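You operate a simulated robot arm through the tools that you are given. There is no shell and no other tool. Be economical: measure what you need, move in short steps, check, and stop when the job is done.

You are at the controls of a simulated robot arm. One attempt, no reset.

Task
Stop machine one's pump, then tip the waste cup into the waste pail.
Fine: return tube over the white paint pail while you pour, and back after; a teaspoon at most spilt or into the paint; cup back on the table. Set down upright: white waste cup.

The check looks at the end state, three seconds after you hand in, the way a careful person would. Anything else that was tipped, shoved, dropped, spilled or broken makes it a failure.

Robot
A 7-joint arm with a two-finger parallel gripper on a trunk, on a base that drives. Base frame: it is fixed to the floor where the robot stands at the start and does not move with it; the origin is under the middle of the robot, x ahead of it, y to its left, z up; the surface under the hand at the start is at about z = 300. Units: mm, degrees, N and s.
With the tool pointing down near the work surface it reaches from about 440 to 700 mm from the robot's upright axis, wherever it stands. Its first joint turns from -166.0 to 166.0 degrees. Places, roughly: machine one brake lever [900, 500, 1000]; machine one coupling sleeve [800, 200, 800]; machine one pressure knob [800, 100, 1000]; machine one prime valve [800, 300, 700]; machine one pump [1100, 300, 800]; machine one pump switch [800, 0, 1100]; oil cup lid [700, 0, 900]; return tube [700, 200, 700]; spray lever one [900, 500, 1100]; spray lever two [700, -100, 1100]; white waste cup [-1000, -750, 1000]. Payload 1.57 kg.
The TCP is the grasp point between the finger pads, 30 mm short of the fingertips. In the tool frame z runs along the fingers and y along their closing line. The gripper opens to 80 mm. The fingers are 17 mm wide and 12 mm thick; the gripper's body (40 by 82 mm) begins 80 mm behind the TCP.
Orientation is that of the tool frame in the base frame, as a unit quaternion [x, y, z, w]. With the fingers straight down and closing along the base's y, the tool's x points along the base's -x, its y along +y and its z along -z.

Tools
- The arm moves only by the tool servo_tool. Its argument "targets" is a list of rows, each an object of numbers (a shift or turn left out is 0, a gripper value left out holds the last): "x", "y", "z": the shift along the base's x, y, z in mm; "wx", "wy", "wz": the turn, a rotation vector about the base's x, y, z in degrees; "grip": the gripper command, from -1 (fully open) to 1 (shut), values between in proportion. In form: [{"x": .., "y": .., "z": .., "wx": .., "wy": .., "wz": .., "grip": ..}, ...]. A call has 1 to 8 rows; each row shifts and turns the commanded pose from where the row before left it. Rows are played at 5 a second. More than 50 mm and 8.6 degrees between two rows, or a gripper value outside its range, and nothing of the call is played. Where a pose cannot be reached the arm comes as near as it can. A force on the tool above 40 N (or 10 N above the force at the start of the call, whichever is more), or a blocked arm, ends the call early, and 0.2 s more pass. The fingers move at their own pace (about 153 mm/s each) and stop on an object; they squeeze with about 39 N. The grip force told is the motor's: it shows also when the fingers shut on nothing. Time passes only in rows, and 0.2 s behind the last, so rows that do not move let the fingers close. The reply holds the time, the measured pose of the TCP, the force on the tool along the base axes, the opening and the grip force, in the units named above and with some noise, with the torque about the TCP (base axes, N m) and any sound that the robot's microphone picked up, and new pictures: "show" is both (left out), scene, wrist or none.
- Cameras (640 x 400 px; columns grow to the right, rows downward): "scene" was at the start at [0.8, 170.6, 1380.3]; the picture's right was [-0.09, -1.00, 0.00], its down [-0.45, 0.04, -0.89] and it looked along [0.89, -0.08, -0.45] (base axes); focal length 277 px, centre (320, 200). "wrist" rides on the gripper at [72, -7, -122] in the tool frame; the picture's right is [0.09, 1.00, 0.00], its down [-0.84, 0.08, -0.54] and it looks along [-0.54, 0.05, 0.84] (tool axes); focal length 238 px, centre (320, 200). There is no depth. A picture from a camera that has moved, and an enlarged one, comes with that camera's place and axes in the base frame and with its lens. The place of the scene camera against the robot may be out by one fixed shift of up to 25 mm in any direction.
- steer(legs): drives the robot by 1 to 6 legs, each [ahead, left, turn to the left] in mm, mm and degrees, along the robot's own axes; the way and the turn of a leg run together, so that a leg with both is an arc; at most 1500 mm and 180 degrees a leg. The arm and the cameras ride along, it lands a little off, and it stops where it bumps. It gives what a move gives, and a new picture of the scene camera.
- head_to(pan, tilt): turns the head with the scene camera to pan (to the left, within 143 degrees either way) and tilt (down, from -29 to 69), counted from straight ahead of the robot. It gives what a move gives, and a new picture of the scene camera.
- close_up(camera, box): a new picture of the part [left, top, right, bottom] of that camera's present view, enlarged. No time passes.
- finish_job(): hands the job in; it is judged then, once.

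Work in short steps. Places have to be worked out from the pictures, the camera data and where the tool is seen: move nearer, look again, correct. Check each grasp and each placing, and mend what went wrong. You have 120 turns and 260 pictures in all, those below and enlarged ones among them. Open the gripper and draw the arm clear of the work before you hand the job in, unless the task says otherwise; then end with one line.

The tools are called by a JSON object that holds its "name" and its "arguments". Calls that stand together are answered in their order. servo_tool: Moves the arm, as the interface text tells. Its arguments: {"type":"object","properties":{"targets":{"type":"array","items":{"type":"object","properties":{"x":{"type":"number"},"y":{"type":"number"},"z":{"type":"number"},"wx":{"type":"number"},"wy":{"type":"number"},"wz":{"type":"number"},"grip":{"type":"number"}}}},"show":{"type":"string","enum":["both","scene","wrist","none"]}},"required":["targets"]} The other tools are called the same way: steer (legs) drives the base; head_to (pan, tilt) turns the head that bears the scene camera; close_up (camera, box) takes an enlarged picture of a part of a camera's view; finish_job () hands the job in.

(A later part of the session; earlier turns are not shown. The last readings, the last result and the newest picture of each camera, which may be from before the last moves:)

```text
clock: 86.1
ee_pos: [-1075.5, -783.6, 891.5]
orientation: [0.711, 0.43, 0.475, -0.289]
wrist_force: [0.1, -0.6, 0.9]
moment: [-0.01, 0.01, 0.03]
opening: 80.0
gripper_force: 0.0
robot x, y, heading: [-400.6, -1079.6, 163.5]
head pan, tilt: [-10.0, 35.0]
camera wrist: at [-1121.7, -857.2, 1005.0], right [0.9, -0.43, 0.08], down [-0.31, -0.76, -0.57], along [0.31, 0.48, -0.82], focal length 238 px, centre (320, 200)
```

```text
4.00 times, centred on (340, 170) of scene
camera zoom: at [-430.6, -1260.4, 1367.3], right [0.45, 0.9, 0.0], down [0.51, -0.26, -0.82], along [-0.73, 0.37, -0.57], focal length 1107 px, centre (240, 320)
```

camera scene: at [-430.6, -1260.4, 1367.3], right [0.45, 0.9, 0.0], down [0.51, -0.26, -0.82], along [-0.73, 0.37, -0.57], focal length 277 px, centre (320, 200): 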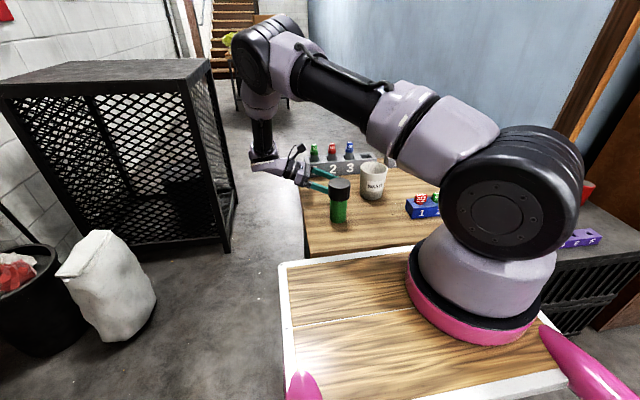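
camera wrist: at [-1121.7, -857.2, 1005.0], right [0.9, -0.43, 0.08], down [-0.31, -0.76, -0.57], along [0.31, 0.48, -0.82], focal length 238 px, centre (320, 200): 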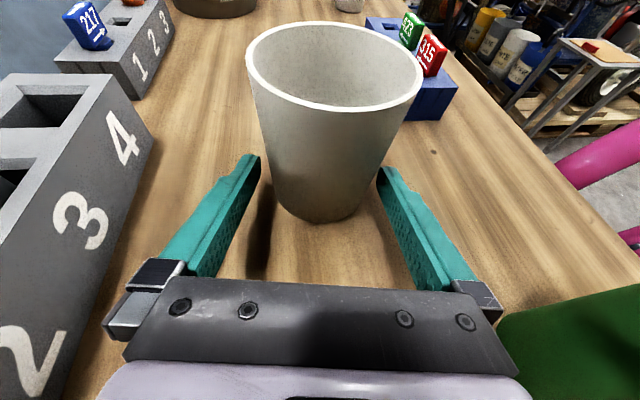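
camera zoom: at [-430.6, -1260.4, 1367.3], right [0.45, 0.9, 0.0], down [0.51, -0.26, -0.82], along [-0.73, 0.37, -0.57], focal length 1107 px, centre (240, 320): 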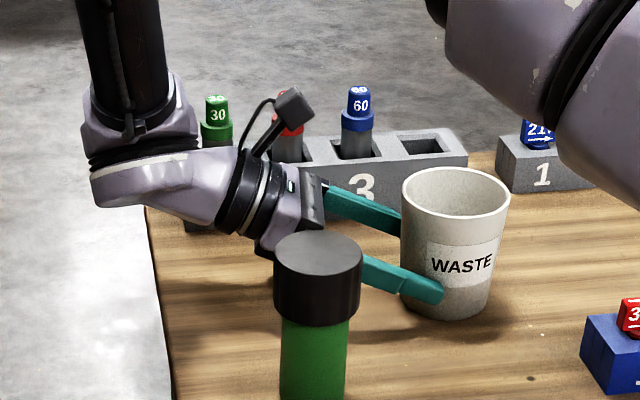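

Nearly centred now (about 1 mm right). I advance another 25 mm.

{"name": "servo_tool", "arguments": {"targets": [{"x": 1, "y": -0.5}, {"x": 5.5, "y": 11}, {"x": 5.5, "y": 11}, {}], "show": "wrist"}}

{"name": "close_up", "arguments": {"camera": "wrist", "box": [200, 100, 440, 250]}}

{"name": "close_up", "arguments": {"camera": "scene", "box": [260, 120, 420, 220]}}

```text
clock: 87.1
ee_pos: [-1064.2, -762.1, 890.6]
orientation: [0.712, 0.429, 0.475, -0.289]
wrist_force: [0.7, -0.1, -0.1]
moment: [0.01, -0.01, -0.02]
opening: 80.0
gripper_force: 0.1
robot x, y, heading: [-402.2, -1076.4, 163.6]
head pan, tilt: [-10.0, 35.0]
camera wrist: at [-1110.2, -836.2, 1004.5], right [0.9, -0.43, 0.08], down [-0.31, -0.76, -0.57], along [0.31, 0.48, -0.82], focal length 238 px, centre (320, 200)
```

wrist: 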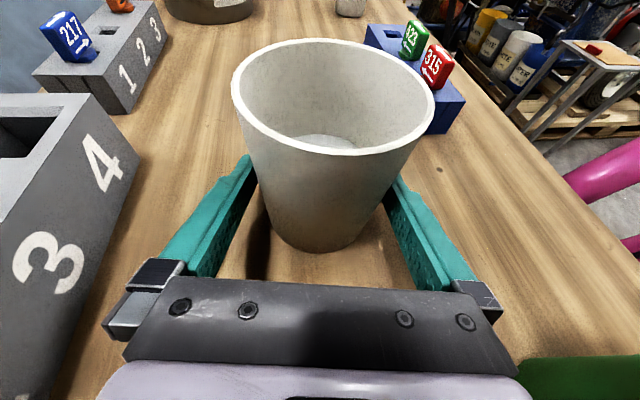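

```text
2.67 times, centred on (320, 175) of wrist
camera zoom: at [-1110.2, -836.2, 1004.5], right [0.9, -0.43, 0.08], down [-0.31, -0.76, -0.57], along [0.31, 0.48, -0.82], focal length 636 px, centre (320, 267)
```

zoom: 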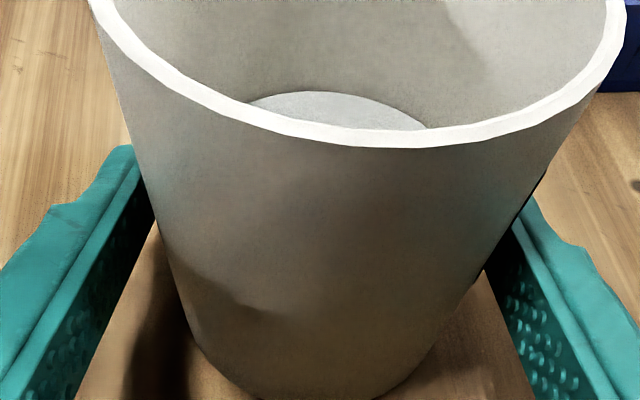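

```text
4.00 times, centred on (340, 170) of scene
camera zoom: at [-430.6, -1260.4, 1367.3], right [0.45, 0.9, 0.0], down [0.51, -0.26, -0.82], along [-0.73, 0.37, -0.57], focal length 1107 px, centre (240, 320)
```

zoom: 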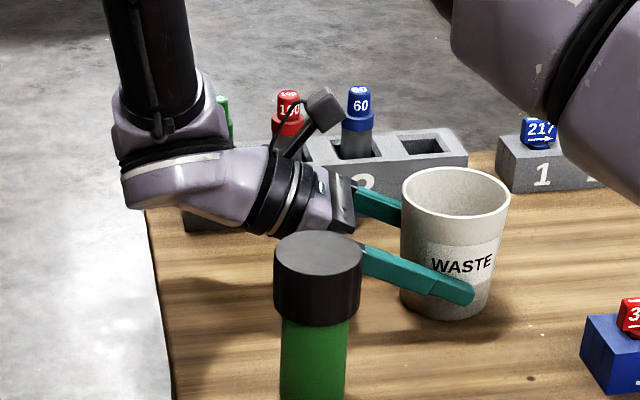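

The pads are about 11 mm short of the cup's middle; I advance that and close.

{"name": "servo_tool", "arguments": {"targets": [{"x": 5, "y": 9.8}, {}, {"grip": 1}, {}, {}, {}], "show": "wrist"}}

{"name": "close_up", "arguments": {"camera": "scene", "box": [260, 120, 420, 220]}}

```text
clock: 88.5
ee_pos: [-1058.3, -752.1, 892.0]
orientation: [0.712, 0.429, 0.475, -0.289]
wrist_force: [0.8, -0.2, 0.7]
moment: [0.05, 0.05, 0.02]
opening: 77.6
gripper_force: 39.2
robot x, y, heading: [-400.3, -1078.2, 163.1]
head pan, tilt: [-10.0, 35.0]
camera wrist: at [-1105.3, -826.2, 1004.5], right [0.9, -0.43, 0.08], down [-0.31, -0.76, -0.57], along [0.31, 0.48, -0.82], focal length 238 px, centre (320, 200)
```

wrist: 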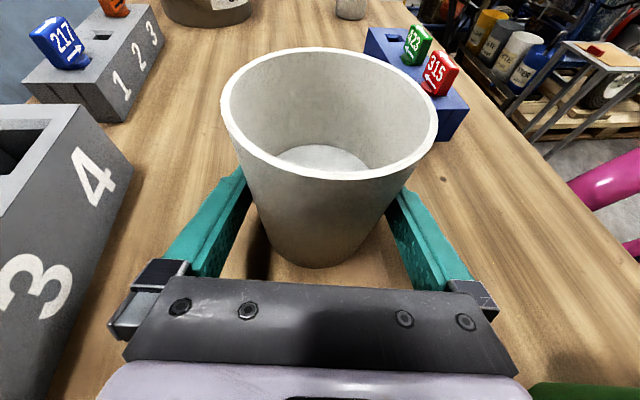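

```text
4.00 times, centred on (340, 170) of scene
camera zoom: at [-430.5, -1260.4, 1367.3], right [0.45, 0.9, 0.0], down [0.51, -0.26, -0.82], along [-0.73, 0.37, -0.57], focal length 1107 px, centre (240, 320)
```

zoom: 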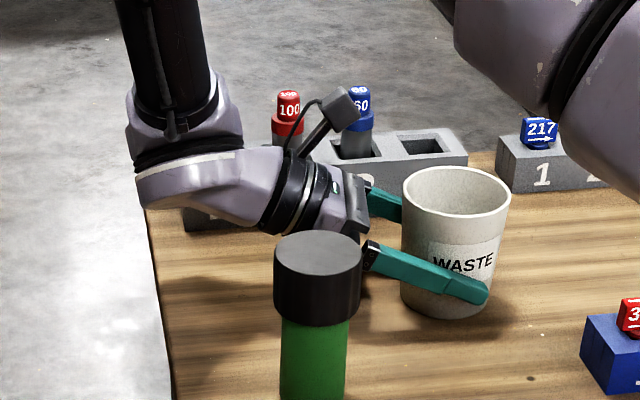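

Gripped at 77.6 mm. I lift gently and check that the cup follows level.

{"name": "servo_tool", "arguments": {"targets": [{"z": 10}, {"z": 15}, {"z": 20}, {"z": 25}, {"z": 30}, {}]}}

```text
clock: 89.9
ee_pos: [-1059.4, -754.1, 990.7]
orientation: [0.712, 0.429, 0.475, -0.289]
wrist_force: [0.5, 0.2, -1.0]
moment: [-0.01, 0.0, -0.01]
opening: 77.2
gripper_force: 38.8
robot x, y, heading: [-404.6, -1077.1, 163.7]
head pan, tilt: [-10.0, 35.0]
camera scene: at [-430.7, -1260.4, 1367.3], right [0.45, 0.9, 0.0], down [0.51, -0.26, -0.82], along [-0.73, 0.37, -0.57], focal length 277 px, centre (320, 200)
camera wrist: at [-1105.5, -826.2, 1103.2], right [0.9, -0.43, 0.08], down [-0.31, -0.76, -0.57], along [0.31, 0.48, -0.82], focal length 238 px, centre (320, 200)
```

scene: 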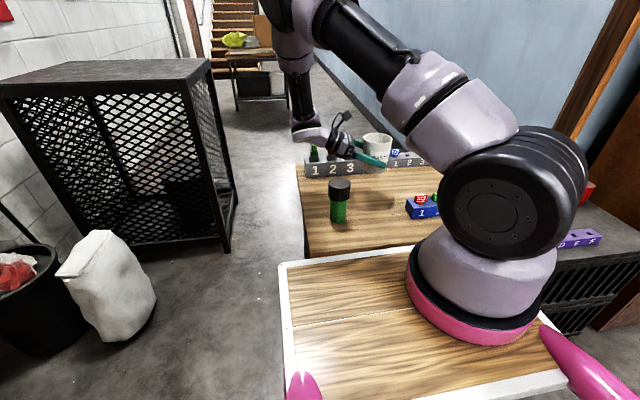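
wrist: 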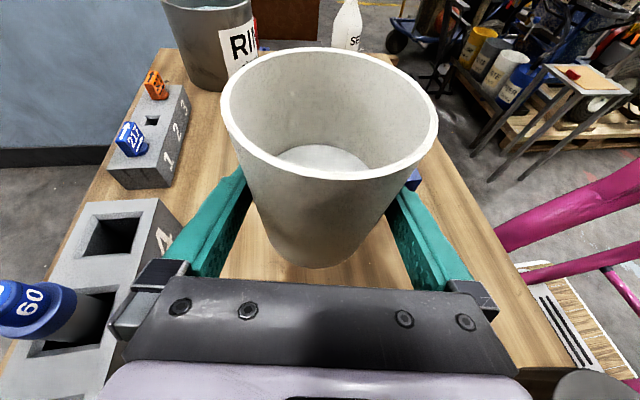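

The cup is held well and level. I raise it to travel height and pull it in a bit, slowly.

{"name": "servo_tool", "arguments": {"targets": [{"z": 35}, {"z": 40}, {"z": 40}, {"x": 30, "y": -9, "z": 25}, {"x": 35, "y": -10}, {}], "show": "wrist"}}

{"name": "steer", "arguments": {"legs": [[-270, 0, 0]]}}

```text
clock: 91.3
ee_pos: [-994.3, -772.3, 1130.6]
orientation: [0.712, 0.429, 0.475, -0.288]
wrist_force: [-0.9, 0.4, -1.8]
moment: [0.01, 0.02, -0.02]
opening: 77.3
gripper_force: 39.3
robot x, y, heading: [-405.7, -1075.3, 163.6]
head pan, tilt: [-10.0, 35.0]
camera wrist: at [-1039.5, -845.0, 1243.2], right [0.9, -0.43, 0.08], down [-0.31, -0.76, -0.57], along [0.31, 0.48, -0.82], focal length 238 px, centre (320, 200)
```

wrist: 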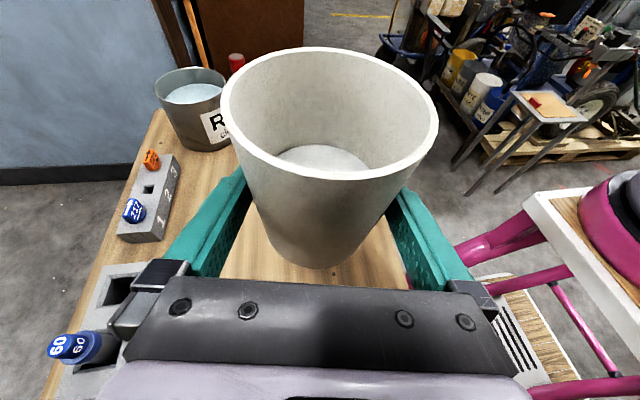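

```text
clock: 93.3
ee_pos: [-725.4, -849.3, 1130.1]
orientation: [0.712, 0.428, 0.476, -0.288]
wrist_force: [0.1, -0.3, -2.3]
moment: [-0.02, 0.02, 0.03]
opening: 77.8
gripper_force: 38.9
robot x, y, heading: [-138.5, -1154.0, 163.5]
head pan, tilt: [-10.0, 35.0]
camera scene: at [-163.7, -1339.8, 1367.3], right [0.45, 0.89, 0.0], down [0.51, -0.26, -0.82], along [-0.73, 0.37, -0.57], focal length 277 px, centre (320, 200)
```

scene: 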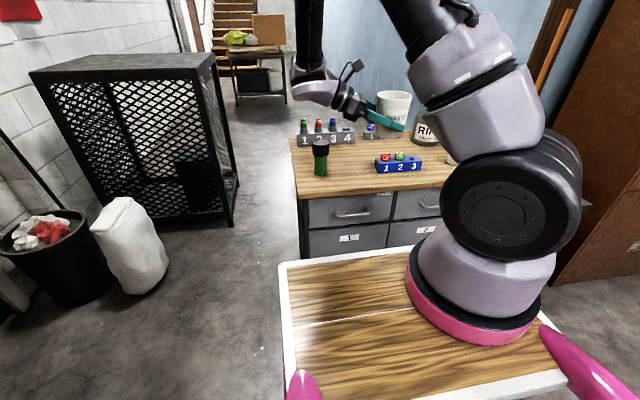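

Now turn right 163.5° in two legs to face the machine.

{"name": "steer", "arguments": {"legs": [[0, 0, -82], [0, 0, -81.5]]}}

{"name": "head_to", "arguments": {"pan": 0, "tilt": 40}}

{"name": "close_up", "arguments": {"camera": "wrist", "box": [0, 0, 640, 400]}}

```text
clock: 100.7
ee_pos: [514.3, -1299.7, 1129.4]
orientation: [-0.52, 0.649, -0.349, -0.432]
wrist_force: [0.4, -1.3, -2.3]
moment: [0.0, 0.0, -0.02]
opening: 77.4
gripper_force: 38.8
robot x, y, heading: [-136.7, -1156.7, -1.0]
head pan, tilt: [-10.0, 35.0]
camera scene: at [-135.4, -993.8, 1367.3], right [-0.2, -0.98, 0.0], down [-0.56, 0.11, -0.82], along [0.8, -0.16, -0.57], focal length 277 px, centre (320, 200)
```

scene: 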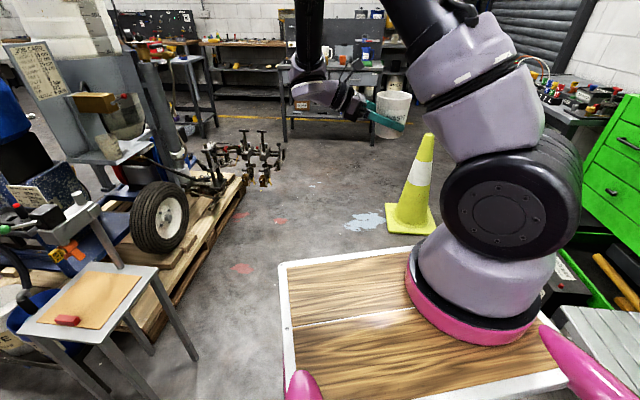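

```text
clock: 101.4
ee_pos: [514.9, -1299.3, 1129.8]
orientation: [-0.519, 0.649, -0.349, -0.433]
wrist_force: [-0.6, -0.9, -2.9]
moment: [0.05, -0.01, -0.03]
opening: 77.2
gripper_force: 39.0
robot x, y, heading: [-132.7, -1160.0, -1.4]
head pan, tilt: [0.0, 40.0]
camera scene: at [-136.7, -978.5, 1359.8], right [-0.02, -1.0, 0.0], down [-0.64, 0.02, -0.77], along [0.77, -0.02, -0.64], focal length 277 px, centre (320, 200)
```

scene: 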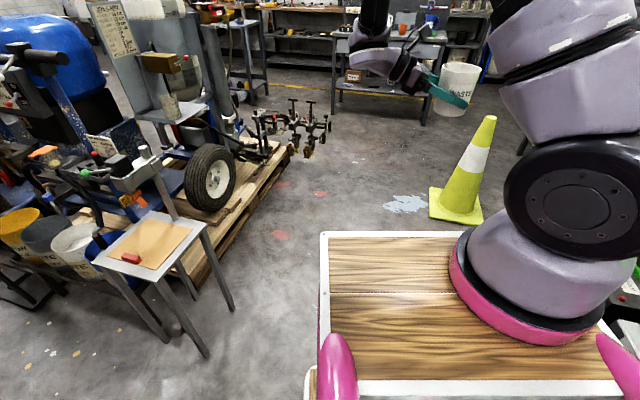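

```text
1.00 times, centred on (320, 200) of wrist (not enlarged: the box is as wide or as high as the picture)
camera zoom: at [538.3, -1218.1, 1243.2], right [-0.98, 0.18, 0.08], down [0.11, 0.82, -0.57], along [-0.17, -0.55, -0.82], focal length 238 px, centre (320, 200)
```

zoom: 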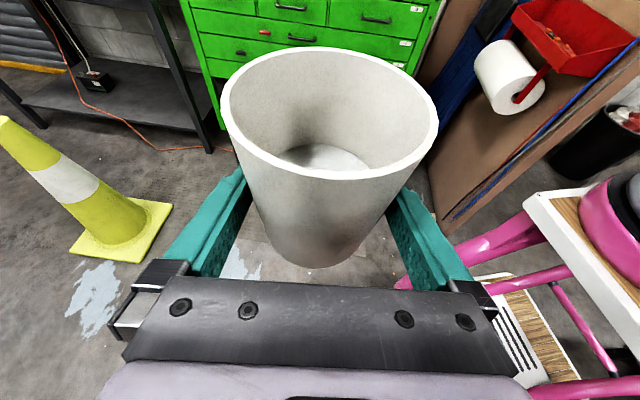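

All clear; the stool's near leg stands at about x=397, and my front at x=-133 passes at ~275. I strafe left 1000 with a small heading fix.

{"name": "steer", "arguments": {"legs": [[0, 0, 1.3], [0, 500, 0], [0, 500, 0]]}}

```text
clock: 107.3
ee_pos: [520.0, -283.2, 1130.0]
orientation: [-0.526, 0.643, -0.354, -0.43]
wrist_force: [0.5, -0.1, -2.4]
moment: [0.02, -0.03, 0.01]
opening: 77.4
gripper_force: 38.3
robot x, y, heading: [-131.9, -155.9, -0.3]
head pan, tilt: [0.0, 40.0]
camera scene: at [-137.6, 23.2, 1359.7], right [0.0, -1.0, 0.0], down [-0.64, 0.0, -0.77], along [0.77, 0.0, -0.64], focal length 277 px, centre (320, 200)
```

scene: 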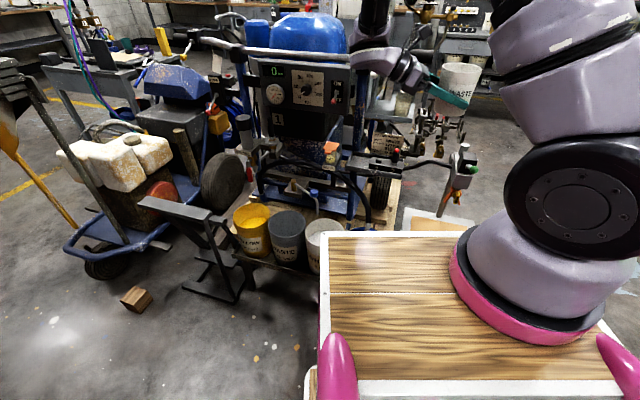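

I continue strafing left 460 to line up with the waste pail, staying back from the machine.

{"name": "steer", "arguments": {"legs": [[0, 460, 0.3]]}}

```text
clock: 109.2
ee_pos: [541.1, -15.7, 1129.9]
orientation: [-0.546, 0.626, -0.368, -0.418]
wrist_force: [0.5, -0.2, -1.9]
moment: [0.01, -0.01, 0.0]
opening: 77.0
gripper_force: 38.9
robot x, y, heading: [-119.6, 66.7, 3.7]
head pan, tilt: [0.0, 40.0]
stopped in leg 1: the robot was blocked; the commanded pose is now the measured one
camera scene: at [-136.1, 247.1, 1359.7], right [0.06, -1.0, 0.0], down [-0.64, -0.04, -0.77], along [0.76, 0.05, -0.64], focal length 277 px, centre (320, 200)
```

scene: 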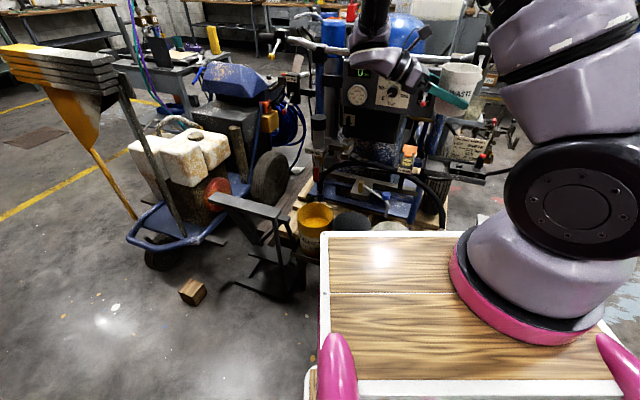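

My rear left met the shelf by the brown cabinet. I ease right, straighten, go forward 100, and then strafe left.

{"name": "steer", "arguments": {"legs": [[0, -40, 0], [0, 0, -3.6], [100, 0, 0]]}}

{"name": "head_to", "arguments": {"pan": 143, "tilt": 60}}

```text
clock: 111.2
ee_pos: [605.1, -94.7, 1129.5]
orientation: [-0.521, 0.648, -0.35, -0.433]
wrist_force: [-4.2, 3.0, -0.2]
moment: [-0.03, -0.12, 0.04]
opening: 77.3
gripper_force: 38.9
robot x, y, heading: [-41.5, 30.6, 0.1]
head pan, tilt: [0.0, 40.0]
stopped in leg 3: the force on the tool passed its limit at 64 N (the readings are from after the stop); the commanded pose is now the measured one
camera scene: at [-48.0, 209.8, 1359.7], right [0.0, -1.0, 0.0], down [-0.64, 0.0, -0.77], along [0.77, 0.0, -0.64], focal length 277 px, centre (320, 200)
```

scene: 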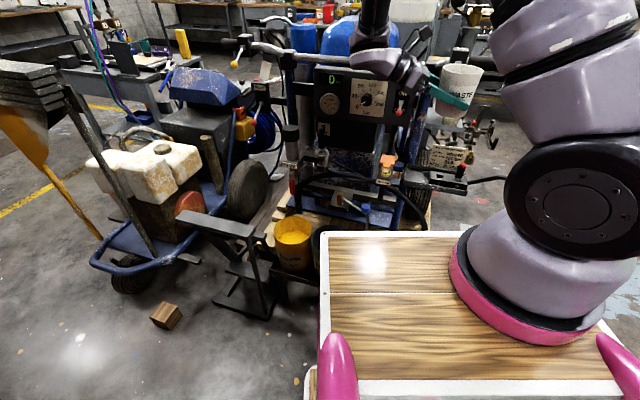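

```text
clock: 113.4
ee_pos: [604.9, -94.9, 1129.7]
orientation: [-0.52, 0.647, -0.35, -0.434]
wrist_force: [-13.7, 2.3, -4.5]
moment: [0.03, 0.1, -0.12]
opening: 77.1
gripper_force: 38.5
robot x, y, heading: [-41.1, 30.0, -0.1]
head pan, tilt: [143.0, 60.0]
camera scene: at [-186.4, 249.8, 1332.9], right [0.6, 0.8, 0.0], down [0.69, -0.52, -0.5], along [-0.4, 0.3, -0.87], focal length 277 px, centre (320, 200)
```

scene: 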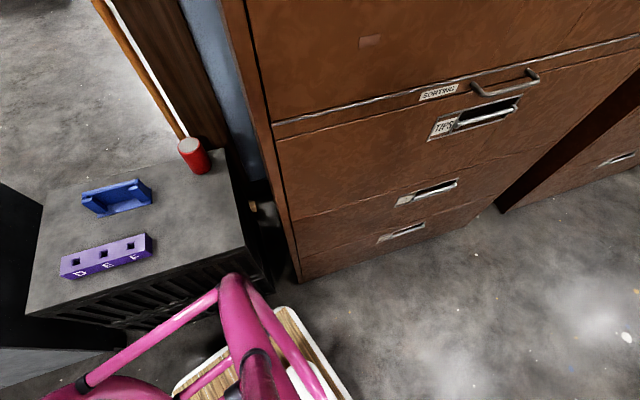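

The fingers/cup touched the white-ball lever at (660,-117,1140). I back off at once and look at both the cup and the lever.

{"name": "steer", "arguments": {"legs": [[-45, 0, 0]]}}

{"name": "close_up", "arguments": {"camera": "wrist", "box": [0, 0, 640, 400]}}

{"name": "head_to", "arguments": {"pan": -15, "tilt": 25}}

{"name": "close_up", "arguments": {"camera": "scene", "box": [260, 100, 420, 200]}}

```text
clock: 114.3
ee_pos: [560.8, -95.1, 1129.5]
orientation: [-0.521, 0.647, -0.35, -0.433]
wrist_force: [-0.6, -0.1, -1.0]
moment: [-0.01, 0.01, 0.01]
opening: 77.1
gripper_force: 38.9
robot x, y, heading: [-85.9, 27.0, 0.2]
head pan, tilt: [143.0, 60.0]
camera scene: at [-230.7, 249.7, 1333.0], right [0.6, 0.8, 0.0], down [0.69, -0.52, -0.5], along [-0.4, 0.3, -0.87], focal length 277 px, centre (320, 200)
```

scene: 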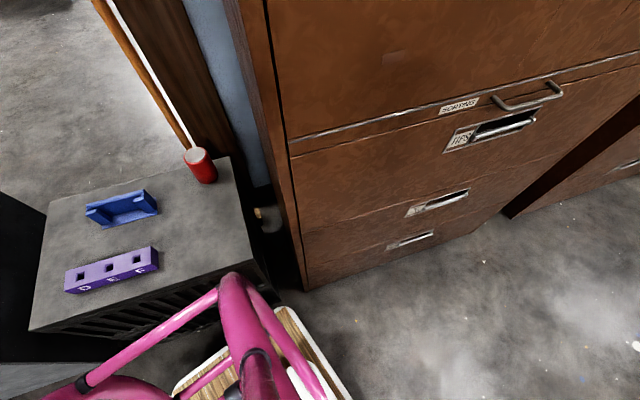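

```text
1.00 times, centred on (320, 200) of wrist (not enlarged: the box is as wide or as high as the picture)
camera zoom: at [584.2, -13.7, 1242.3], right [-0.98, 0.18, 0.08], down [0.1, 0.82, -0.57], along [-0.17, -0.55, -0.82], focal length 238 px, centre (320, 200)
```

zoom: 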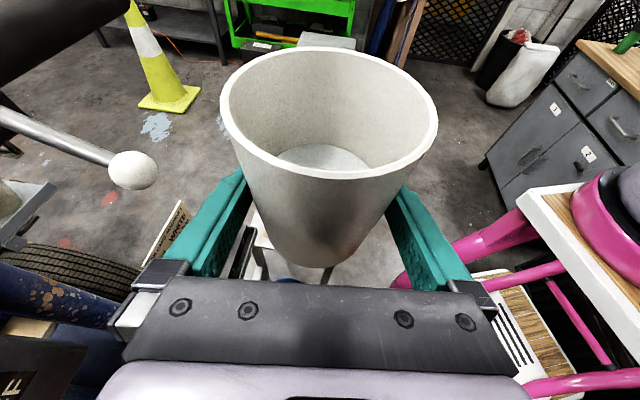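

```text
clock: 116.8
ee_pos: [560.8, -94.9, 1129.0]
orientation: [-0.521, 0.648, -0.35, -0.433]
wrist_force: [-0.7, -0.2, -0.7]
moment: [-0.03, 0.02, -0.02]
opening: 77.1
gripper_force: 38.9
robot x, y, heading: [-83.1, 29.6, 0.0]
head pan, tilt: [-15.0, 25.0]
camera scene: at [-88.3, 185.8, 1383.0], right [-0.26, -0.97, 0.0], down [-0.41, 0.11, -0.91], along [0.88, -0.23, -0.42], focal length 277 px, centre (320, 200)
```

scene: 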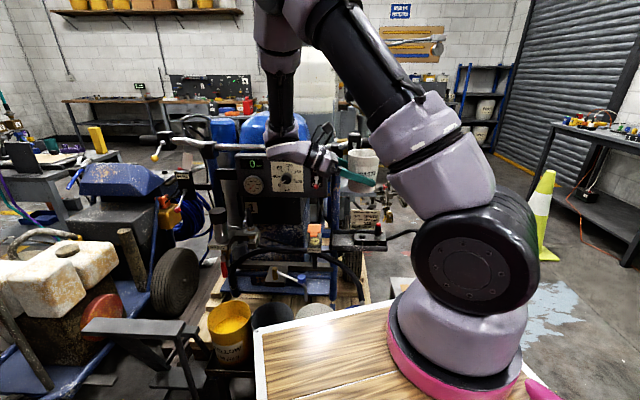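

```text
4.00 times, centred on (340, 150) of scene
camera zoom: at [-88.3, 185.8, 1383.0], right [-0.26, -0.97, 0.0], down [-0.41, 0.11, -0.91], along [0.88, -0.23, -0.42], focal length 1107 px, centre (240, 400)
```

zoom: 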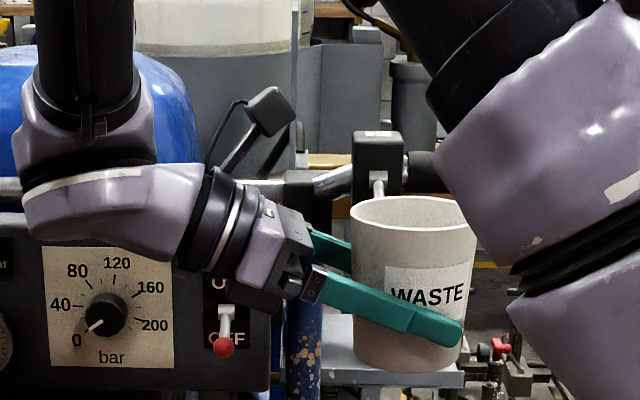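

The lever is where it was (658,-114) and the cup sits unchanged in the grip, nothing spilt. I draw the cup inward and left in the robot frame first, then move diagonally left-forward.

{"name": "servo_tool", "arguments": {"targets": [{"x": -20, "y": 20}, {"x": -20, "y": 30}, {"y": 30}, {}], "show": "none"}}

{"name": "steer", "arguments": {"legs": [[40, 40, 0], [40, 60, 0]]}}

```text
clock: 117.8
ee_pos: [520.8, -14.9, 1129.5]
orientation: [-0.521, 0.648, -0.349, -0.433]
wrist_force: [0.3, -0.1, -1.9]
moment: [0.01, 0.02, 0.01]
opening: 77.4
gripper_force: 39.3
robot x, y, heading: [-89.2, 30.7, -0.1]
head pan, tilt: [-15.0, 25.0]
```

```text
clock: 119.4
ee_pos: [602.5, 85.1, 1129.2]
orientation: [-0.519, 0.648, -0.35, -0.434]
wrist_force: [0.0, -0.4, -2.7]
moment: [0.01, 0.0, -0.01]
opening: 77.0
gripper_force: 38.0
robot x, y, heading: [-7.8, 127.7, -0.2]
head pan, tilt: [-15.0, 25.0]
camera scene: at [-6.7, 288.2, 1383.0], right [-0.26, -0.97, 0.0], down [-0.41, 0.11, -0.91], along [0.88, -0.24, -0.42], focal length 277 px, centre (320, 200)
```

scene: 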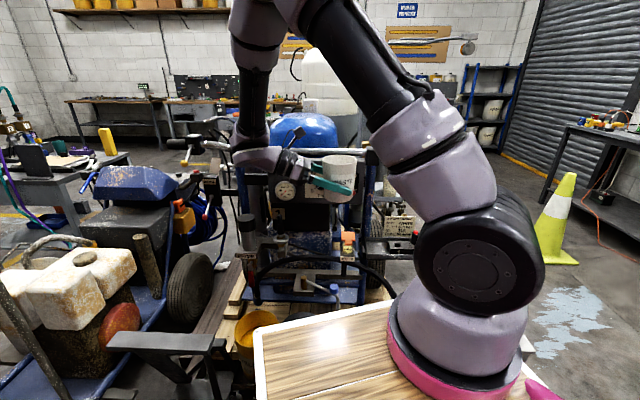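

Good. I strafe left 140 more, then lower the cup in front of the machine.

{"name": "steer", "arguments": {"legs": [[10, 140, 0]]}}

{"name": "servo_tool", "arguments": {"targets": [{"z": -40}, {"z": -45}, {"z": -45}, {"z": -45}, {"z": -45}, {"z": -45}, {"z": -40}, {}]}}

```text
clock: 120.7
ee_pos: [612.9, 225.0, 1129.8]
orientation: [-0.52, 0.648, -0.349, -0.434]
wrist_force: [-0.4, 0.4, -2.1]
moment: [0.02, -0.02, -0.03]
opening: 76.9
gripper_force: 38.8
robot x, y, heading: [5.4, 270.2, 0.1]
head pan, tilt: [-15.0, 25.0]
camera scene: at [3.5, 426.3, 1383.0], right [-0.26, -0.97, 0.0], down [-0.41, 0.11, -0.91], along [0.88, -0.24, -0.42], focal length 277 px, centre (320, 200)
```

scene: 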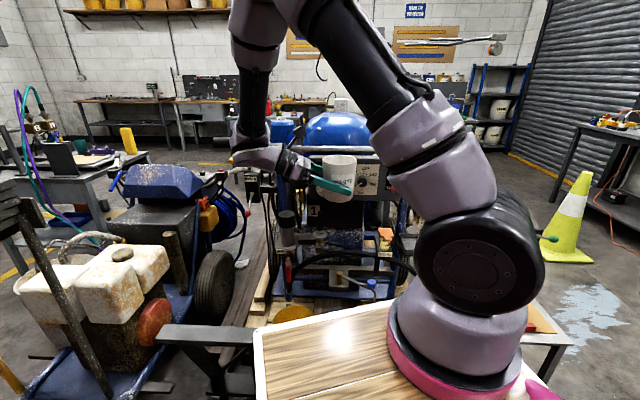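

```text
clock: 122.5
ee_pos: [612.2, 224.2, 824.7]
orientation: [-0.52, 0.648, -0.349, -0.434]
wrist_force: [-0.2, 0.1, -2.3]
moment: [-0.01, 0.01, 0.0]
opening: 76.8
gripper_force: 38.8
robot x, y, heading: [4.0, 269.3, 0.0]
head pan, tilt: [-15.0, 25.0]
camera scene: at [3.5, 426.2, 1383.0], right [-0.26, -0.97, 0.0], down [-0.41, 0.11, -0.91], along [0.88, -0.24, -0.42], focal length 277 px, centre (320, 200)
camera wrist: at [635.7, 305.6, 937.5], right [-0.98, 0.18, 0.08], down [0.1, 0.82, -0.57], along [-0.17, -0.55, -0.82], focal length 238 px, centre (320, 200)
```

scene: 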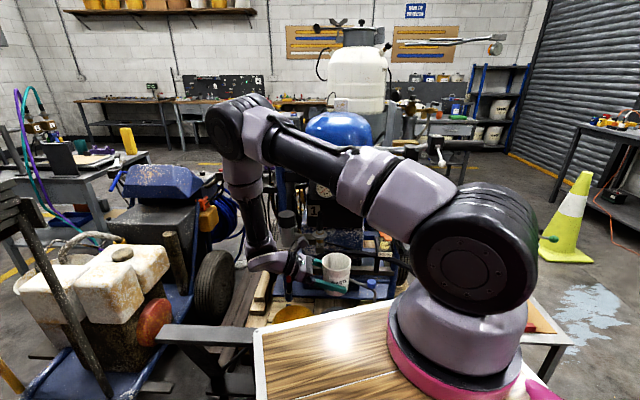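
wrist: 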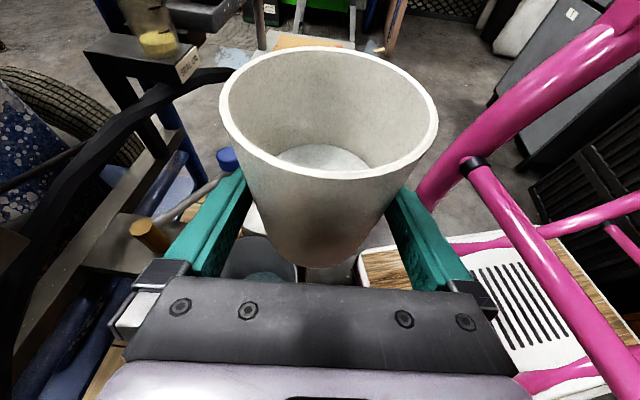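

I turn the hand 23° so it comes from the front-left, then drive 85 mm forward.

{"name": "servo_tool", "arguments": {"targets": [{"wz": 6}, {"wz": 6}, {"wz": 6}, {"wz": 5}, {}], "show": "none"}}

{"name": "steer", "arguments": {"legs": [[85, 0, 0]]}}

{"name": "close_up", "arguments": {"camera": "wrist", "box": [0, 0, 640, 400]}}

```text
clock: 123.7
ee_pos: [612.6, 223.9, 824.2]
orientation: [0.639, -0.531, 0.428, 0.355]
wrist_force: [-0.2, 0.1, -2.5]
moment: [-0.03, -0.02, 0.01]
opening: 77.0
gripper_force: 38.9
robot x, y, heading: [4.2, 272.3, 0.0]
head pan, tilt: [-15.0, 25.0]
```

```text
clock: 124.8
ee_pos: [698.0, 224.6, 825.2]
orientation: [0.639, -0.53, 0.429, 0.355]
wrist_force: [0.1, 0.2, -1.7]
moment: [-0.03, -0.01, 0.0]
opening: 76.9
gripper_force: 38.8
robot x, y, heading: [90.1, 270.6, 0.1]
head pan, tilt: [-15.0, 25.0]
camera scene: at [88.6, 426.2, 1383.0], right [-0.26, -0.97, 0.0], down [-0.41, 0.11, -0.91], along [0.88, -0.23, -0.42], focal length 277 px, centre (320, 200)
```

scene: 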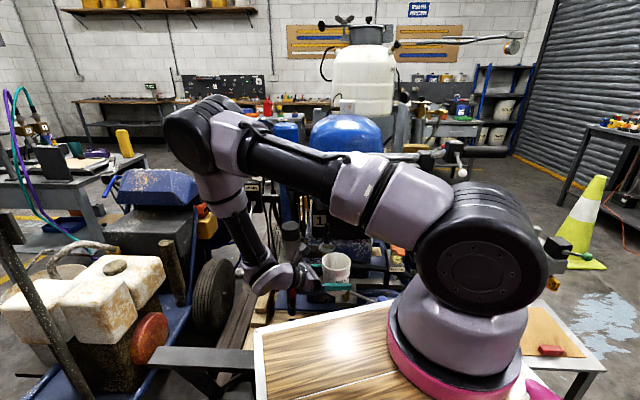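

```text
1.00 times, centred on (320, 200) of wrist (not enlarged: the box is as wide or as high as the picture)
camera zoom: at [687.7, 308.9, 937.3], right [-0.97, -0.22, 0.08], down [-0.23, 0.79, -0.57], along [0.06, -0.57, -0.82], focal length 238 px, centre (320, 200)
```

zoom: 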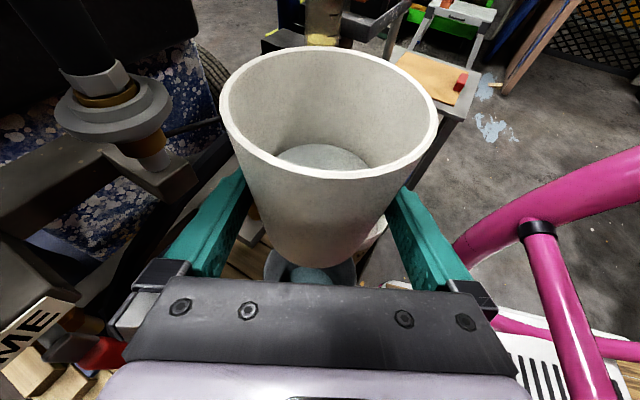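

The prime valve bracket is near (795,215,795), so I lower the cup first to z≈640 here, then edge forward beneath it.

{"name": "servo_tool", "arguments": {"targets": [{"z": -45}, {"z": -45}, {"z": -45}, {"z": -40}, {}]}}

```text
clock: 126.0
ee_pos: [699.3, 223.1, 648.2]
orientation: [0.639, -0.531, 0.429, 0.355]
wrist_force: [-0.2, -0.6, -2.7]
moment: [0.02, -0.01, 0.01]
opening: 76.9
gripper_force: 38.7
robot x, y, heading: [90.1, 271.1, -0.0]
head pan, tilt: [-15.0, 25.0]
camera scene: at [88.6, 426.2, 1383.0], right [-0.26, -0.97, 0.0], down [-0.41, 0.11, -0.91], along [0.88, -0.23, -0.42], focal length 277 px, centre (320, 200)
camera wrist: at [689.0, 307.6, 760.7], right [-0.97, -0.22, 0.08], down [-0.23, 0.79, -0.57], along [0.06, -0.57, -0.82], focal length 238 px, centre (320, 200)
```

scene: 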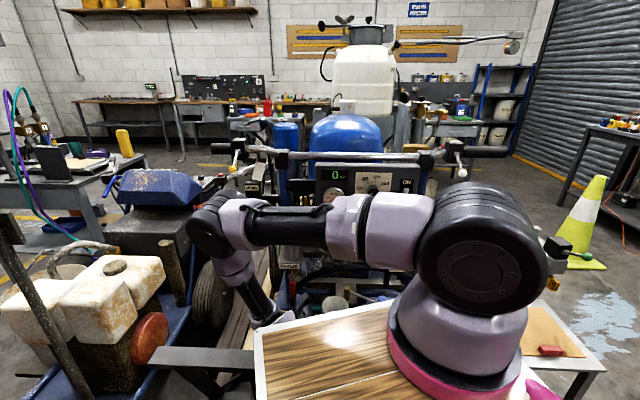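
wrist: 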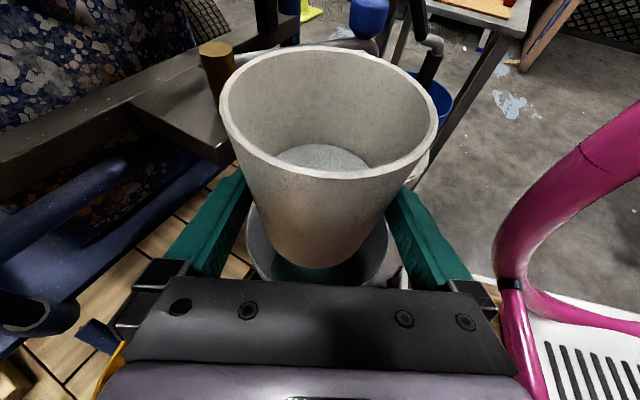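

A plate corner of the tube's pivot lies near (780,184,616). I yaw 20° more so the pour heads toward the pail's middle and the cup stays clear of that plate, then move to (738,230,622).

{"name": "servo_tool", "arguments": {"targets": [{"wz": 7}, {"wz": 7}, {"wz": 6}, {"x": 13, "y": 3, "z": -8}, {"x": 13, "y": 2, "z": -9}, {"x": 13, "y": 2, "z": -9}, {}]}}

```text
clock: 127.6
ee_pos: [737.8, 230.5, 623.7]
orientation: [0.721, -0.412, 0.484, 0.276]
wrist_force: [0.1, -1.1, -2.6]
moment: [-0.01, 0.01, -0.01]
opening: 77.0
gripper_force: 38.5
robot x, y, heading: [87.0, 269.8, 0.0]
head pan, tilt: [-15.0, 25.0]
camera scene: at [88.5, 426.2, 1383.0], right [-0.26, -0.97, 0.0], down [-0.41, 0.11, -0.91], along [0.88, -0.23, -0.42], focal length 277 px, centre (320, 200)
camera wrist: at [699.1, 307.1, 736.3], right [-0.84, -0.54, 0.08], down [-0.48, 0.67, -0.57], along [0.25, -0.52, -0.82], focal length 238 px, centre (320, 200)
```

scene: 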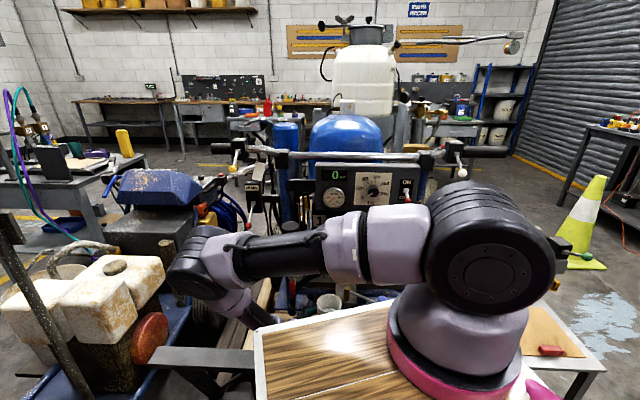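
wrist: 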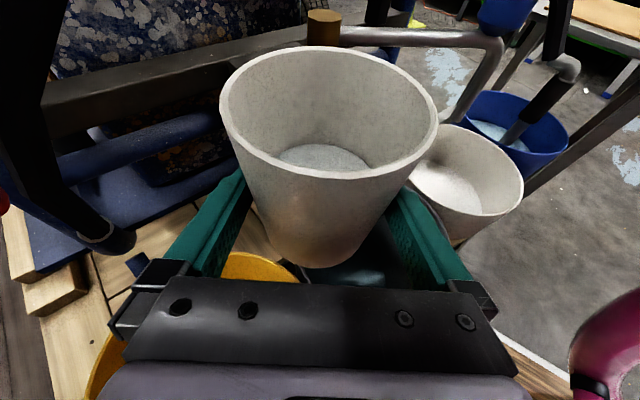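

In place: the waste pail's dark water lies to the cup's right in view, the tip direction. I roll the hand 32° first and check.

{"name": "servo_tool", "arguments": {"targets": [{"wx": 3.76, "wy": -6.38, "wz": -3.03}, {"wx": 3.76, "wy": -6.38, "wz": -3.03}, {"wx": 3.76, "wy": -6.38, "wz": -3.03}, {"wx": 3.76, "wy": -6.38, "wz": -3.03}, {}]}}

```text
clock: 128.8
ee_pos: [737.3, 232.9, 623.3]
orientation: [-0.579, 0.595, -0.542, -0.131]
wrist_force: [-0.4, -0.1, -2.1]
moment: [-0.01, 0.01, -0.01]
opening: 76.7
gripper_force: 38.8
robot x, y, heading: [90.2, 271.4, 0.2]
head pan, tilt: [-15.0, 25.0]
camera scene: at [88.6, 426.2, 1383.0], right [-0.26, -0.97, 0.0], down [-0.41, 0.11, -0.91], along [0.88, -0.23, -0.42], focal length 277 px, centre (320, 200)
camera wrist: at [663.2, 290.4, 729.1], right [-0.85, -0.31, -0.42], down [-0.07, 0.87, -0.49], along [0.51, -0.39, -0.77], focal length 238 px, centre (320, 200)
```

scene: 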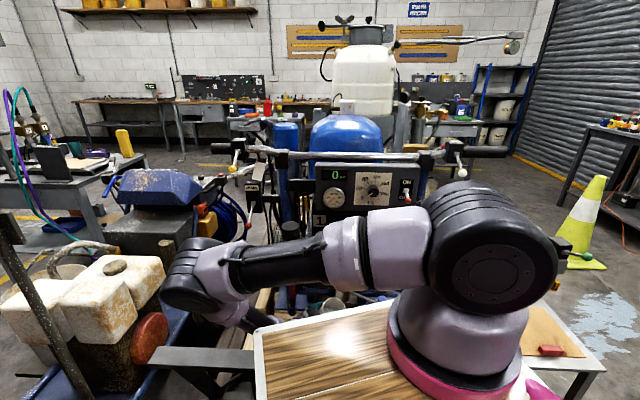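
wrist: 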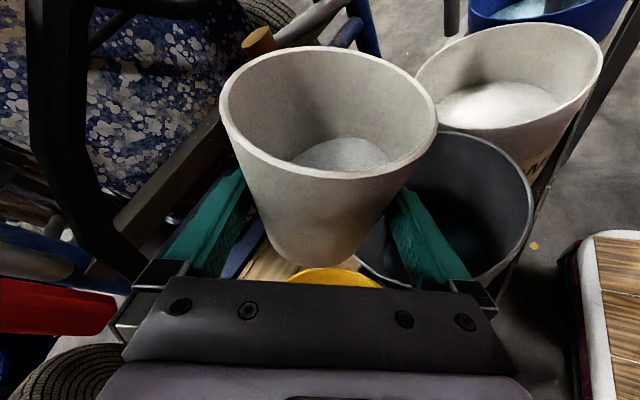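

The roll works and the spout side is over the waste pail. I continue two more steps slowly.

{"name": "servo_tool", "arguments": {"targets": [{"wx": 3.76, "wy": -6.38, "wz": -3.03}, {"wx": 1.88, "wy": -3.19, "wz": -1.5}, {}], "show": "wrist"}}

```text
clock: 129.6
ee_pos: [737.9, 232.3, 623.8]
orientation: [-0.514, 0.652, -0.552, -0.074]
wrist_force: [-0.1, 0.5, -1.6]
moment: [0.02, -0.01, 0.0]
opening: 76.9
gripper_force: 38.5
robot x, y, heading: [88.9, 270.5, -0.0]
head pan, tilt: [-15.0, 25.0]
camera wrist: at [650.9, 286.3, 721.6], right [-0.79, -0.19, -0.58], down [0.07, 0.91, -0.4], along [0.61, -0.36, -0.71], focal length 238 px, centre (320, 200)
```

wrist: 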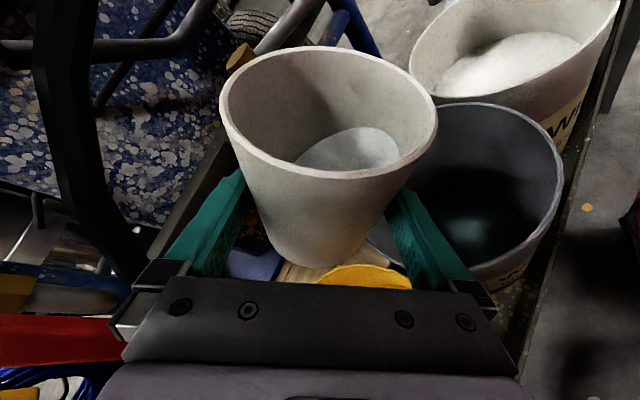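

{"name": "servo_tool", "arguments": {"targets": [{"wx": 1.88, "wy": -3.19, "wz": -1.5}, {"wx": 1.88, "wy": -3.19, "wz": -1.5}, {"wx": 1.88, "wy": -3.19, "wz": -1.5}, {"wx": 1.88, "wy": -3.19, "wz": -1.5}, {}], "show": "wrist"}}

```text
clock: 130.8
ee_pos: [736.4, 232.2, 624.4]
orientation: [-0.419, 0.717, -0.558, 0.004]
wrist_force: [0.4, 0.7, -2.1]
moment: [0.02, -0.02, 0.0]
opening: 76.8
gripper_force: 38.5
robot x, y, heading: [88.8, 272.8, -0.4]
head pan, tilt: [-15.0, 25.0]
camera wrist: at [635.4, 284.7, 708.4], right [-0.65, -0.03, -0.76], down [0.24, 0.94, -0.24], along [0.72, -0.34, -0.61], focal length 238 px, centre (320, 200)
```

wrist: 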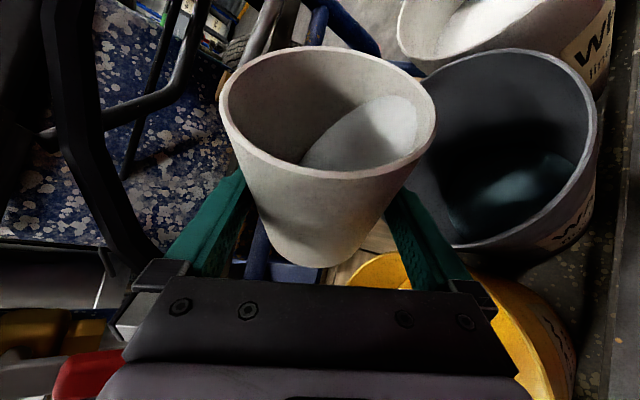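

The liquid nears the lip; straight down in this view is toward the right, well into the dark pail. I pour slowly.

{"name": "servo_tool", "arguments": {"targets": [{"wx": 1.41, "wy": -2.39, "wz": -1.14}, {"wx": 1.41, "wy": -2.39, "wz": -1.14}, {}, {"wx": 1.41, "wy": -2.39, "wz": -1.14}, {}, {"wx": 1.41, "wy": -2.39, "wz": -1.14}, {}, {}], "show": "wrist"}}

```text
clock: 132.6
ee_pos: [737.5, 230.9, 623.2]
orientation: [-0.341, 0.756, -0.555, 0.063]
wrist_force: [0.1, 0.0, -1.3]
moment: [-0.01, 0.03, 0.0]
opening: 76.4
gripper_force: 39.2
robot x, y, heading: [91.1, 270.5, -0.1]
head pan, tilt: [-15.0, 25.0]
camera wrist: at [627.0, 284.4, 695.9], right [-0.52, 0.1, -0.85], down [0.34, 0.93, -0.1], along [0.79, -0.35, -0.51], focal length 238 px, centre (320, 200)
```

wrist: 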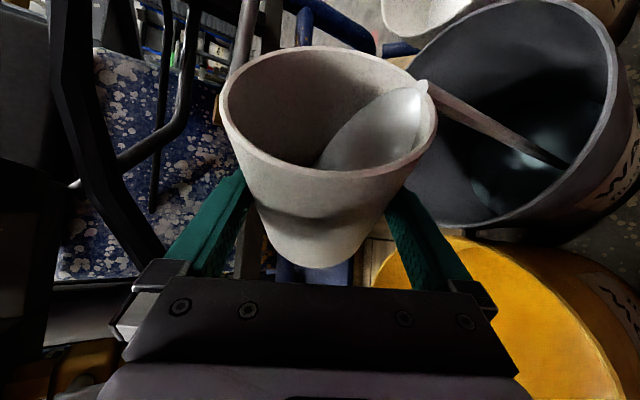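

The stream falls into the middle of the waste pail. I continue tilting slowly.

{"name": "servo_tool", "arguments": {"targets": [{}, {"wx": 0.94, "wy": -1.6, "wz": -0.76}, {}, {"wx": 0.94, "wy": -1.6, "wz": -0.76}, {}, {"wx": 0.94, "wy": -1.6, "wz": -0.76}, {}, {}], "show": "wrist"}}

{"name": "servo_tool", "arguments": {"targets": [{"wx": 1.41, "wy": -2.39, "wz": -1.14}, {}, {"wx": 1.41, "wy": -2.39, "wz": -1.14}, {}, {"wx": 1.41, "wy": -2.39, "wz": -1.14}, {}, {"wx": 1.41, "wy": -2.39, "wz": -1.14}, {}], "show": "wrist"}}

```text
clock: 134.4
ee_pos: [737.0, 230.9, 623.3]
orientation: [-0.301, 0.772, -0.552, 0.091]
wrist_force: [-0.3, -0.1, -2.0]
moment: [0.0, -0.01, 0.02]
opening: 76.1
gripper_force: 38.5
robot x, y, heading: [89.5, 273.6, 0.0]
head pan, tilt: [-15.0, 25.0]
camera wrist: at [623.2, 285.5, 688.9], right [-0.44, 0.16, -0.89], down [0.39, 0.92, -0.03], along [0.81, -0.35, -0.46], focal length 238 px, centre (320, 200)
```

wrist: 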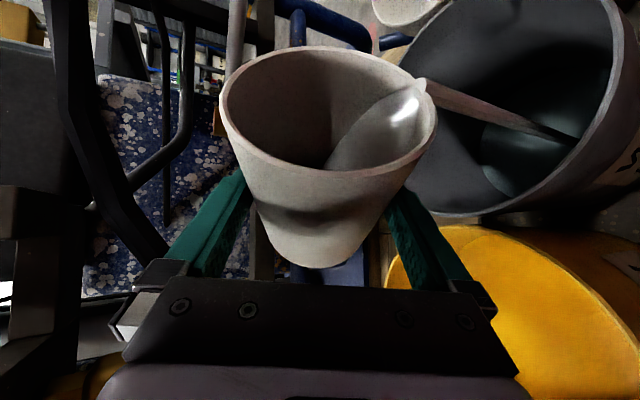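

```text
clock: 136.2
ee_pos: [737.0, 230.7, 622.7]
orientation: [-0.218, 0.8, -0.538, 0.148]
wrist_force: [0.3, 0.6, -1.4]
moment: [0.01, 0.0, 0.06]
opening: 76.5
gripper_force: 39.5
robot x, y, heading: [92.5, 269.7, 0.1]
head pan, tilt: [-15.0, 25.0]
camera wrist: at [618.0, 288.9, 674.7], right [-0.27, 0.28, -0.92], down [0.45, 0.88, 0.13], along [0.85, -0.38, -0.36], focal length 238 px, centre (320, 200)
```

wrist: 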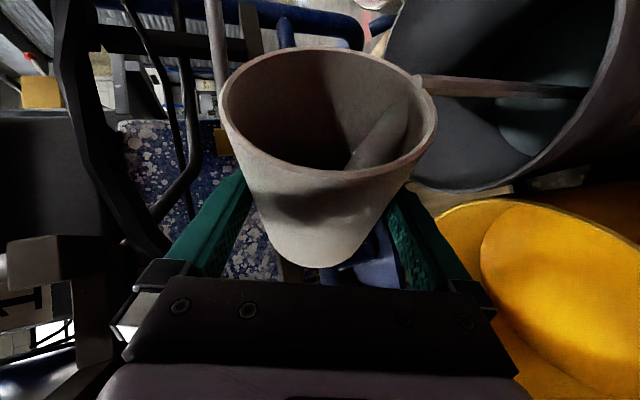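

Still landing well inside. About 82° of tilt now; I go on.

{"name": "servo_tool", "arguments": {"targets": [{"wx": 1.41, "wy": -2.39, "wz": -1.14}, {}, {"wx": 1.41, "wy": -2.39, "wz": -1.14}, {}, {"wx": 1.41, "wy": -2.39, "wz": -1.14}, {}, {"wx": 1.41, "wy": -2.39, "wz": -1.14}, {}], "show": "wrist"}}

{"name": "servo_tool", "arguments": {"targets": [{"wx": 1.88, "wy": -3.19, "wz": -1.5}, {}, {"wx": 1.88, "wy": -3.19, "wz": -1.5}, {}, {"wx": 1.88, "wy": -3.19, "wz": -1.5}, {}, {"wx": 1.88, "wy": -3.19, "wz": -1.5}, {}], "show": "both"}}

```text
clock: 138.0
ee_pos: [736.8, 231.5, 623.3]
orientation: [-0.133, 0.818, -0.52, 0.204]
wrist_force: [0.2, 0.2, -0.7]
moment: [0.0, -0.02, -0.01]
opening: 76.0
gripper_force: 39.0
robot x, y, heading: [88.1, 273.1, -0.3]
head pan, tilt: [-15.0, 25.0]
camera wrist: at [615.2, 294.1, 661.4], right [-0.09, 0.38, -0.92], down [0.48, 0.82, 0.3], along [0.87, -0.42, -0.26], focal length 238 px, centre (320, 200)
```

wrist: 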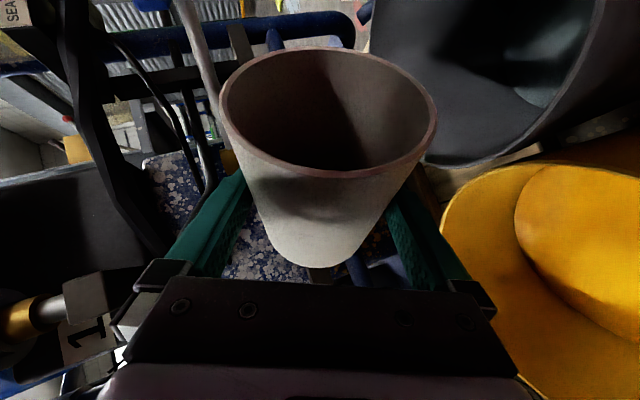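

```text
clock: 139.8
ee_pos: [740.1, 241.0, 625.8]
orientation: [-0.012, 0.833, -0.48, 0.274]
wrist_force: [0.0, 0.5, -0.9]
moment: [-0.02, 0.0, 0.0]
opening: 76.1
gripper_force: 38.6
robot x, y, heading: [90.1, 271.7, 0.1]
head pan, tilt: [-15.0, 25.0]
camera scene: at [90.5, 426.9, 1383.0], right [-0.26, -0.97, 0.0], down [-0.41, 0.11, -0.91], along [0.87, -0.23, -0.42], focal length 277 px, centre (320, 200)
camera wrist: at [619.6, 312.9, 646.8], right [0.16, 0.51, -0.84], down [0.47, 0.71, 0.52], along [0.86, -0.49, -0.13], focal length 238 px, centre (320, 200)
```

scene: 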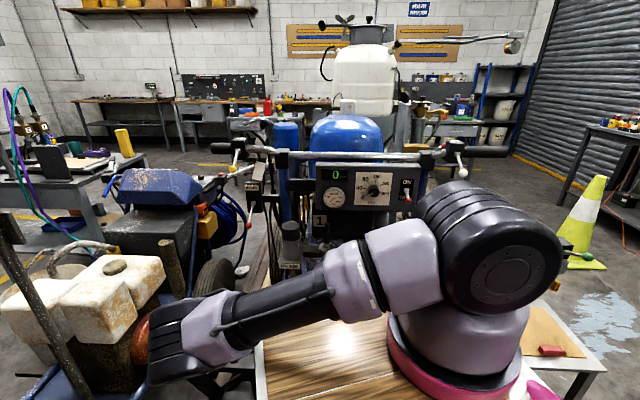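
wrist: 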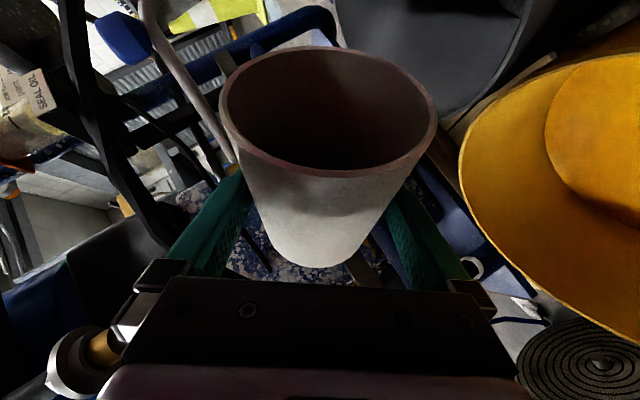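

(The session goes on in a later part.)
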